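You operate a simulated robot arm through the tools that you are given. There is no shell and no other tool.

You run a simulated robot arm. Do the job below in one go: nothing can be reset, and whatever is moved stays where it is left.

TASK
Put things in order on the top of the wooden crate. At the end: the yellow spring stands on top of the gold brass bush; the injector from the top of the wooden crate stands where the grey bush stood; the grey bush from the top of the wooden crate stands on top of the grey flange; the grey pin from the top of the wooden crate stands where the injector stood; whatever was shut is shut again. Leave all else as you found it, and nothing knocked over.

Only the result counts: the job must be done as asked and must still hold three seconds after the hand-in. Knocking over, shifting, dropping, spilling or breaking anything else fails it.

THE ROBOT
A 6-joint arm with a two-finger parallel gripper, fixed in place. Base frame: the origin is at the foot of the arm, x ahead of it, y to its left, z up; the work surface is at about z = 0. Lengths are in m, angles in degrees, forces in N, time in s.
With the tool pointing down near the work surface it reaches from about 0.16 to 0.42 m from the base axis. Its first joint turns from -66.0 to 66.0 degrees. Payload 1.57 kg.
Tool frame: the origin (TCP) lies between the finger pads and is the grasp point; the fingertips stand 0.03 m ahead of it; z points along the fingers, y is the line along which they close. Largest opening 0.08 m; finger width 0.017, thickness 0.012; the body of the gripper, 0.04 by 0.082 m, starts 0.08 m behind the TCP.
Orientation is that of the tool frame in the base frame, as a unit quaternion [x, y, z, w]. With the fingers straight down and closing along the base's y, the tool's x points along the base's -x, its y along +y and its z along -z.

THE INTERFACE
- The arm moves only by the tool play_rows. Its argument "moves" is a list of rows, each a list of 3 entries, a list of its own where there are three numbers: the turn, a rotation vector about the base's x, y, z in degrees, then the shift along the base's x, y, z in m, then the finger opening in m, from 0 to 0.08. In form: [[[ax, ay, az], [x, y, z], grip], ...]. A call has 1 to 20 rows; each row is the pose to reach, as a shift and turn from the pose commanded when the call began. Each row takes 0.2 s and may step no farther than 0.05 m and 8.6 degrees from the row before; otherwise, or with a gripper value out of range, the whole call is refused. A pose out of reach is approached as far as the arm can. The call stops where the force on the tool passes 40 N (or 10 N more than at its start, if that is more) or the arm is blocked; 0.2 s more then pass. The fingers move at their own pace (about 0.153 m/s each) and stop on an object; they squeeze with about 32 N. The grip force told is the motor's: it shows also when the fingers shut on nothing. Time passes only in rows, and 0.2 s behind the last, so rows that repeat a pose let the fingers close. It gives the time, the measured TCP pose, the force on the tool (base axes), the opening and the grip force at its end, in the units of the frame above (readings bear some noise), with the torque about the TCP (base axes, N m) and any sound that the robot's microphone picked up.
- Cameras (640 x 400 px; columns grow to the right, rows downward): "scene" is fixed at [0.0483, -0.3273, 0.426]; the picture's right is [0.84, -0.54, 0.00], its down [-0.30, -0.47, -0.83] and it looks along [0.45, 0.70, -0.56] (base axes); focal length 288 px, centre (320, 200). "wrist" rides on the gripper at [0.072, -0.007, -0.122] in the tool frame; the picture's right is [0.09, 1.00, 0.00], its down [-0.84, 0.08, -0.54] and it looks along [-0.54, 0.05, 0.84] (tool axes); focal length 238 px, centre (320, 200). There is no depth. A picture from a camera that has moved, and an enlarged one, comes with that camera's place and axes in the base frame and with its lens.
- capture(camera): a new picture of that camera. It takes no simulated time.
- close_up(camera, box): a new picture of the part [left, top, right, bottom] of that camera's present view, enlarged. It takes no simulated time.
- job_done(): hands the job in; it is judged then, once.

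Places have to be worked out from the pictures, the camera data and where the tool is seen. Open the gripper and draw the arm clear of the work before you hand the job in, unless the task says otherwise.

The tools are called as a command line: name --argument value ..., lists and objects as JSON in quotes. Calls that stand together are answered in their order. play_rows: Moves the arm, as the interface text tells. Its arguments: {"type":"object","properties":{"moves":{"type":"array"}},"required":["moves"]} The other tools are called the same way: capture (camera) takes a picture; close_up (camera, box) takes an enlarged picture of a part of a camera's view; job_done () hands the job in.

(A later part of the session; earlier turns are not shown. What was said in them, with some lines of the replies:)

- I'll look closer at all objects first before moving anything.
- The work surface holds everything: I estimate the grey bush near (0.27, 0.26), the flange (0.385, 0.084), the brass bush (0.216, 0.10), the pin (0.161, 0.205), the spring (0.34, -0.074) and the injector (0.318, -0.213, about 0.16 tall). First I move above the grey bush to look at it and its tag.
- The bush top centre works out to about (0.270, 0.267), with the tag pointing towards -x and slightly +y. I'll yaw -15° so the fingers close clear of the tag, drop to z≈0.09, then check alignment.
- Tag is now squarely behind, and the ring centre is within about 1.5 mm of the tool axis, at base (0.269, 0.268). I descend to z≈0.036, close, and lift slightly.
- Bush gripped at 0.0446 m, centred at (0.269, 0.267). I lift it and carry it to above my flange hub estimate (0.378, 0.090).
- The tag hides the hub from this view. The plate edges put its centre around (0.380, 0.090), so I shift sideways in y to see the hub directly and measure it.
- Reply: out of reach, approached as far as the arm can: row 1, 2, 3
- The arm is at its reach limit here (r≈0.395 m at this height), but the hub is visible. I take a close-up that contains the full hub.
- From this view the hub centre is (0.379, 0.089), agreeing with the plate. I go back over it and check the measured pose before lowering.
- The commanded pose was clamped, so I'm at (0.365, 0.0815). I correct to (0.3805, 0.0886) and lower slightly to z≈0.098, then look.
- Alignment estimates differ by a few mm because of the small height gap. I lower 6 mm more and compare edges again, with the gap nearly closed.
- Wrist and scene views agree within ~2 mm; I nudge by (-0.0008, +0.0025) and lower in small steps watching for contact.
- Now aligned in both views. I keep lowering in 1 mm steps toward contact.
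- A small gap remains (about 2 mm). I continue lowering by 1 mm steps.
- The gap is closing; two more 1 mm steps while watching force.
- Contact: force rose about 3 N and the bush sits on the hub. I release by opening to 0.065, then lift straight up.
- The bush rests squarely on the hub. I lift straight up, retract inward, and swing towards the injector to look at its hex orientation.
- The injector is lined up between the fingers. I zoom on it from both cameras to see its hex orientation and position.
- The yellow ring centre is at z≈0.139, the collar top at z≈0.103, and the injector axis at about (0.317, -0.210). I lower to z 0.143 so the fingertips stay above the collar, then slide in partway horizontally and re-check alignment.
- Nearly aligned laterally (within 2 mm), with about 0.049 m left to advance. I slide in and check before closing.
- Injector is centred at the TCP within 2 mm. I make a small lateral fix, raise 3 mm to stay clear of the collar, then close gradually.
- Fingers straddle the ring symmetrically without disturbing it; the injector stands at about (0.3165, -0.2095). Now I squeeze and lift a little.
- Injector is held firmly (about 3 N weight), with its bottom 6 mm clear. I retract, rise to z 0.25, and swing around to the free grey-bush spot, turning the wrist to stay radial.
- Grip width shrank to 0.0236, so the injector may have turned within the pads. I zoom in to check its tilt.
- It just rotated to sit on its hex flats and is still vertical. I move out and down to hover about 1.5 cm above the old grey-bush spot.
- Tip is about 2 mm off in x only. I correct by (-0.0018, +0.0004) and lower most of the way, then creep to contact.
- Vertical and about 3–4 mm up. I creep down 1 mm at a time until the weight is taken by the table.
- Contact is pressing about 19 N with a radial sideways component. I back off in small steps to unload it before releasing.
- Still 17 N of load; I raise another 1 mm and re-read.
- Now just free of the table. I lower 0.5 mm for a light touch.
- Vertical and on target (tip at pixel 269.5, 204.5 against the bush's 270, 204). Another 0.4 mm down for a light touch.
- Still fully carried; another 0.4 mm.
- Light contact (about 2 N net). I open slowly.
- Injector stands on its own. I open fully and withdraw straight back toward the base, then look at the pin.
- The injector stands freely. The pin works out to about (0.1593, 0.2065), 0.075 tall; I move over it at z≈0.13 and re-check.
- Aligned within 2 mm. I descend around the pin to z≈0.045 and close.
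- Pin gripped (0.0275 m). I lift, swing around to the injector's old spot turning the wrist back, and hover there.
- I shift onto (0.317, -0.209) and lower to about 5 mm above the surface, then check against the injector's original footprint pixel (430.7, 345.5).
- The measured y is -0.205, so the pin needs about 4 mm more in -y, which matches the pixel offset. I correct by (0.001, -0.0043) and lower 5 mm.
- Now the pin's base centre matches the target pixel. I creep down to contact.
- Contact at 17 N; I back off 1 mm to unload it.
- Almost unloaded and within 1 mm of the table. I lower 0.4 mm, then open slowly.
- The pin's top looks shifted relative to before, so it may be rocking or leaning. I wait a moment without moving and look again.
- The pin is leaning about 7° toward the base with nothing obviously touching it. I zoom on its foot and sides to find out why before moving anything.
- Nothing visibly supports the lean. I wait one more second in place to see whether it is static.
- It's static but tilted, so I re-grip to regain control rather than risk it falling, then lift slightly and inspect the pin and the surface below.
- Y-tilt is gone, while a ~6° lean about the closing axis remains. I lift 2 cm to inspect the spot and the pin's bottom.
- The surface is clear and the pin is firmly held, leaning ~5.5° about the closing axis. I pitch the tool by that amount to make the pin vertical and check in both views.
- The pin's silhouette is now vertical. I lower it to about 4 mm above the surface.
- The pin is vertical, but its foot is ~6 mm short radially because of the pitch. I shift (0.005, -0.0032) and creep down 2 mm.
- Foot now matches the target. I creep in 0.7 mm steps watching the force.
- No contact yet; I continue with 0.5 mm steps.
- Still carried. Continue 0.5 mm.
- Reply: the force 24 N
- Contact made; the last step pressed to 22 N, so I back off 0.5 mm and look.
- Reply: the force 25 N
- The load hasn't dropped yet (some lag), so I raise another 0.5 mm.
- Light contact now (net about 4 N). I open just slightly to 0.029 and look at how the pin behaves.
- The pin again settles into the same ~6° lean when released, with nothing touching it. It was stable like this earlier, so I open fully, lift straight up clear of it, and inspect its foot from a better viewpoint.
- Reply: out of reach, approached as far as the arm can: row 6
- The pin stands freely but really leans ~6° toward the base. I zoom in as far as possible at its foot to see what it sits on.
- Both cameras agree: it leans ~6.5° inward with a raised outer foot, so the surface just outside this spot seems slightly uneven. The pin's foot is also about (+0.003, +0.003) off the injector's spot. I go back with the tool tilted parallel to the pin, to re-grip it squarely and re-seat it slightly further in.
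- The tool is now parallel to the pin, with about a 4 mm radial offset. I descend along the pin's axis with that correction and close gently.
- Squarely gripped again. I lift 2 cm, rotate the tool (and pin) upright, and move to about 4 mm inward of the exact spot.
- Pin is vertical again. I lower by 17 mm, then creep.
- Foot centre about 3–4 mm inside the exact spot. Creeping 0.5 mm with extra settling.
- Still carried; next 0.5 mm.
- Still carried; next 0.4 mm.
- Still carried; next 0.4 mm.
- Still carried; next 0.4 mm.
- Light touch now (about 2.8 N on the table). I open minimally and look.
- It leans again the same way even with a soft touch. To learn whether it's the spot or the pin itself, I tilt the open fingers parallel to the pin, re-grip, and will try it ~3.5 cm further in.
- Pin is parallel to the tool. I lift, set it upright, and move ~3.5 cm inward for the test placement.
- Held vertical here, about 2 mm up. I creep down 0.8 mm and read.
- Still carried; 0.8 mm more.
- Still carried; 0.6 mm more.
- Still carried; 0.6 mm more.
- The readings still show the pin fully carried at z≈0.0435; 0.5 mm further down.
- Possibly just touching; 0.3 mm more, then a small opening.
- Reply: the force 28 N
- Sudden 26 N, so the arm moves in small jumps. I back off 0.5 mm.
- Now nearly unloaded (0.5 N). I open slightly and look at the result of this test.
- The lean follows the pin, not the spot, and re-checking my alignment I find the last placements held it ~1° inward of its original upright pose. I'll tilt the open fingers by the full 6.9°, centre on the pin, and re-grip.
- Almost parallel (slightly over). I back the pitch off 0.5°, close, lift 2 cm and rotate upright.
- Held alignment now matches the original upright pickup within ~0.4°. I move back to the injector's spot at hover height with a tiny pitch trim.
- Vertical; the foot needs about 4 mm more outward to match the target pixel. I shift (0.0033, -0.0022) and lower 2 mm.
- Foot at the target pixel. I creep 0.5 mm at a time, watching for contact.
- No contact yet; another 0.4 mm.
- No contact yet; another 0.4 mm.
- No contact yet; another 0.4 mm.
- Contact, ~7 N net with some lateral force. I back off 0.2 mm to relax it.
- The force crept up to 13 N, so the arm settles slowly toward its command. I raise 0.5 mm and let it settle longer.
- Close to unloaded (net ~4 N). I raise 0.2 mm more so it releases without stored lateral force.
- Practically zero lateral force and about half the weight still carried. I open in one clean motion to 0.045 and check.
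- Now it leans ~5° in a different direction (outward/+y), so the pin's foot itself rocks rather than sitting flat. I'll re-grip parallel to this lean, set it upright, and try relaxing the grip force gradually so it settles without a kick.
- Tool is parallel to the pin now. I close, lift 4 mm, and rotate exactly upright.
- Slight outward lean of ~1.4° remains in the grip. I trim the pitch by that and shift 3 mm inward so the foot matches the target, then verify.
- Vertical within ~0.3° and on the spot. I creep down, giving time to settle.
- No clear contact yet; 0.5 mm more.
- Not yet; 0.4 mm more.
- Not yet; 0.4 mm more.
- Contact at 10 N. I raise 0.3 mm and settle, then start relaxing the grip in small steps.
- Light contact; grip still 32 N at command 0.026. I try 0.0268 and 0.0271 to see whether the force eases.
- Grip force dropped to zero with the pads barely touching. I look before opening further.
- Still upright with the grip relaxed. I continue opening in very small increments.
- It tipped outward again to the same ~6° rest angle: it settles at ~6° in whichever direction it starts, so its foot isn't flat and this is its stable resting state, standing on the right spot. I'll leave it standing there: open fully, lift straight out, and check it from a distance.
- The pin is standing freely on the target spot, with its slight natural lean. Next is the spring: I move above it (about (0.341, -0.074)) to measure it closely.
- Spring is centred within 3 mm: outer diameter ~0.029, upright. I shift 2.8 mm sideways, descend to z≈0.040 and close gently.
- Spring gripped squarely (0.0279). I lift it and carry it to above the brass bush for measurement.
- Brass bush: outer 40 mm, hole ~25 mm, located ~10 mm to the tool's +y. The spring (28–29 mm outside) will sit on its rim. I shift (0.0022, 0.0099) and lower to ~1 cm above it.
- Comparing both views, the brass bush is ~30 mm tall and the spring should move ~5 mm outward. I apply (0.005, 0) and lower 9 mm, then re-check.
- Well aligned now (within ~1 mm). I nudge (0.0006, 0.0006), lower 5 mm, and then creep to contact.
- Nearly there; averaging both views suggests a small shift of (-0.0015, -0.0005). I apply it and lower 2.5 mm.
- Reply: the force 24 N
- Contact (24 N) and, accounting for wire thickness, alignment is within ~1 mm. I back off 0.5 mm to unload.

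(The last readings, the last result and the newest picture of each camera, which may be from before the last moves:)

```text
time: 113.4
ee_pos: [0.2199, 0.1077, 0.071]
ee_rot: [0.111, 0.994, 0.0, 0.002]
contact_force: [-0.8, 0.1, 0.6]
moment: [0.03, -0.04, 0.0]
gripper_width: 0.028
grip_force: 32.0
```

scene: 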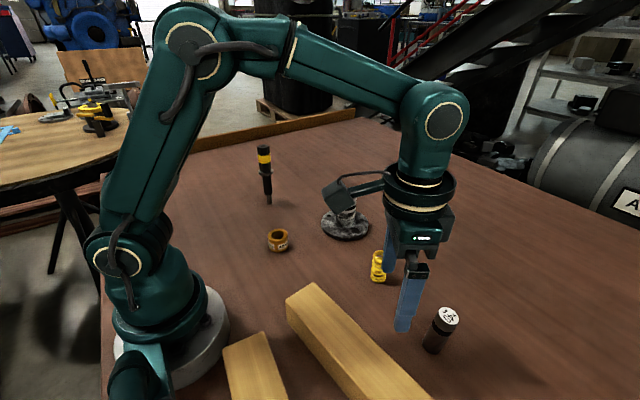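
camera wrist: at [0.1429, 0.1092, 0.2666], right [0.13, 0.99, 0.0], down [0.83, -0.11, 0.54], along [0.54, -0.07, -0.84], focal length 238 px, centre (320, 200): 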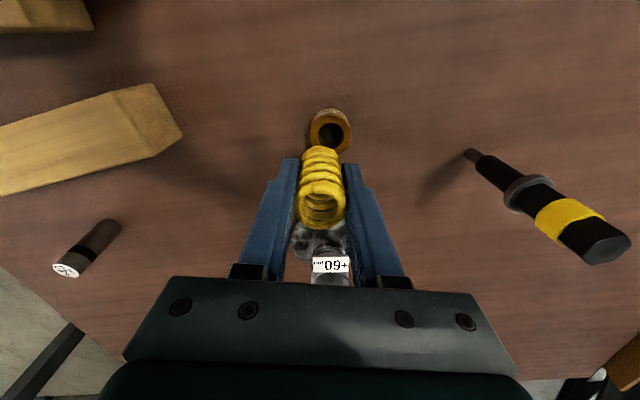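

Unloaded. I relax the grip gradually and look.

play_rows --moves '[[[0, 0, 0], [0, 0, 0], 0.0268], [[0, 0, 0], [0, 0, 0], 0.0275], [[0, 0, 0], [0, 0, 0], 0.0285], [[0, 0, 0], [0, 0, 0], 0.03], [[0, 0, 0], [0, 0, 0], 0.034], [[0, 0, 0], [0, 0, 0], 0.034]]'

close_up --camera "scene" --box '[254, 190, 310, 255]'

close_up --camera "wrist" --box '[250, 100, 400, 240]'

```text
time: 114.8
ee_pos: [0.2192, 0.1091, 0.0707]
ee_rot: [0.11, 0.994, -0.001, 0.001]
contact_force: [-0.3, -0.3, 0.0]
moment: [-0.02, -0.01, 0.0]
gripper_width: 0.034
grip_force: 0.0
```

```text
6.15 times, centred on (282, 222) of scene
camera zoom: at [0.0483, -0.3273, 0.426], right [0.84, -0.54, 0.0], down [-0.3, -0.47, -0.83], along [0.45, 0.7, -0.56], focal length 1773 px, centre (554, 62)
```

zoom: 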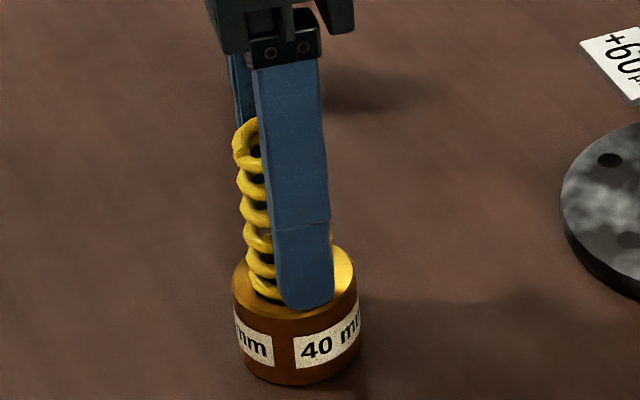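

```text
2.86 times, centred on (325, 170) of wrist
camera zoom: at [0.1478, 0.1184, 0.1939], right [0.13, 0.99, 0.0], down [0.83, -0.11, 0.54], along [0.54, -0.07, -0.84], focal length 681 px, centre (306, 286)
```

zoom: 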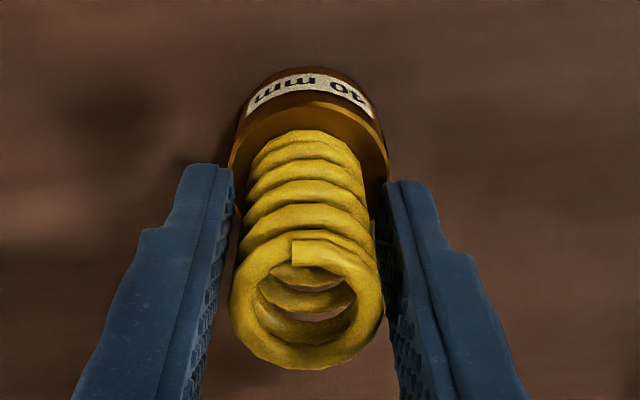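

Spring stands upright on the brass bush. I open wider, lift straight up, and retreat clear to inspect everything.

play_rows --moves '[[[0, 0, 0], [0, 0, 0], 0.05], [[0, 0, 0], [0, 0, 0], 0.07], [[0, 0, 0], [0, 0, 0], 0.08], [[0, 0, 0], [0, 0, 0.02], 0.08], [[0, 0, 0], [0, 0, 0.055], 0.08], [[0, 0, 0], [0, 0, 0.095], 0.08], [[0, 0, 0], [-0.01, 0, 0.135], 0.08], [[0, 0, 0], [-0.025, 0.01, 0.175], 0.08], [[0, 0, 0], [-0.03, 0.012, 0.2], 0.08], [[0, 0, 0], [-0.03, 0.012, 0.2], 0.08]]'

capture --camera "scene"

capture --camera "wrist"

close_up --camera "scene" --box '[230, 140, 390, 260]'

close_up --camera "scene" --box '[400, 290, 480, 360]'

```text
time: 117.0
ee_pos: [0.1889, 0.1214, 0.2724]
ee_rot: [0.11, 0.994, 0.001, 0.002]
contact_force: [-0.3, 0.1, -0.1]
moment: [0.02, 0.07, 0.02]
gripper_width: 0.0803
grip_force: 0.0
```

```text
taken
```

scene: 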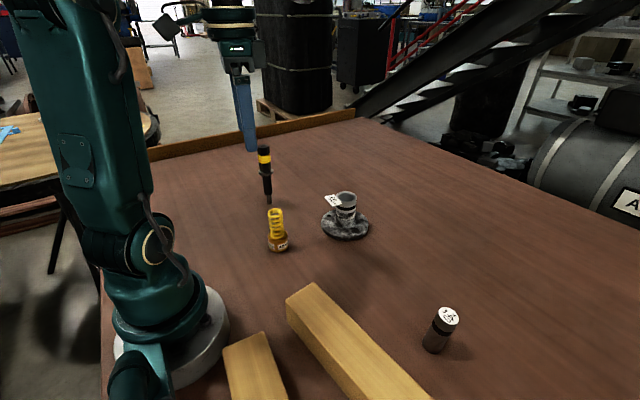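

```text
taken
camera wrist: at [0.1179, 0.1308, 0.3958], right [0.13, 0.99, 0.0], down [0.83, -0.11, 0.54], along [0.54, -0.07, -0.84], focal length 238 px, centre (320, 200)
```

wrist: 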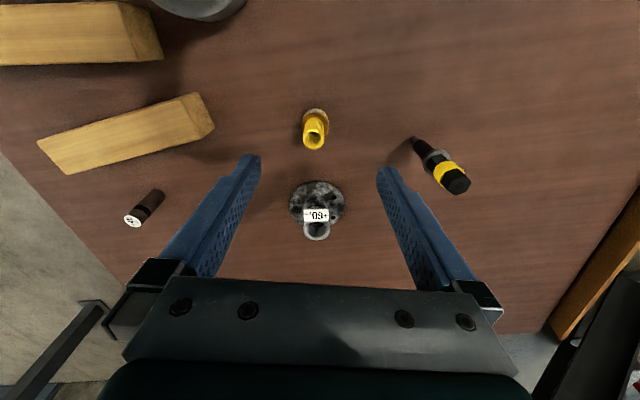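

```text
3.33 times, centred on (310, 200) of scene
camera zoom: at [0.0483, -0.3273, 0.426], right [0.84, -0.54, 0.0], down [-0.3, -0.47, -0.83], along [0.45, 0.7, -0.56], focal length 960 px, centre (353, 200)
```

zoom: 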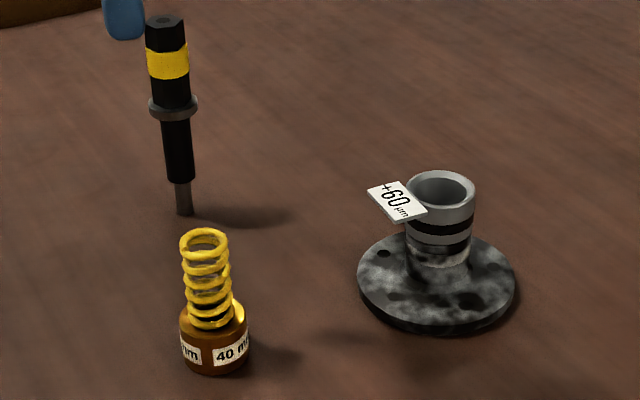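

```text
5.71 times, centred on (440, 325) of scene
camera zoom: at [0.0483, -0.3273, 0.426], right [0.84, -0.54, 0.0], down [-0.3, -0.47, -0.83], along [0.45, 0.7, -0.56], focal length 1646 px, centre (-366, -514)
```

zoom: 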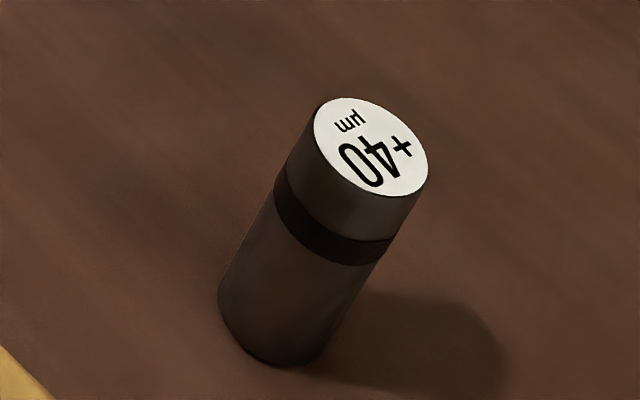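

Final views show the grey bush on the flange and the injector upright on the bush's old spot. The spring is upright on the brass bush, and the pin stands on the injector's old spot with a stable lean of about 6°. The gripper is open and clear of the work, so I hand in.

job_done

```text
The job is handed in.
```

I handed the job in with all four parts where you asked. The grey pin stands, but it leans about 6° instead of standing straight.

- **Grey bush:** it sits on top of the grey flange, centred to within about 2 mm.
- **Injector:** it stands upright where the grey bush stood.
- **Grey pin:** it stands where the injector stood, its foot within a few millimetres of that spot. On every one of six releases, including one test spot 3.5 cm away, it tipped to roughly the same angle, in different directions. I think its foot isn't flat, though it stood straight at its starting place. It stayed put for about 14 seconds before hand-in. If the check wants it close to vertical, this is the part that could fail.
- **Yellow spring:** it stands upright on the brass bush, within about 1 mm of centre.

I saw nothing else knocked over or shifted, and nothing needed shutting. The gripper was open and the arm clear of the work when I handed in.
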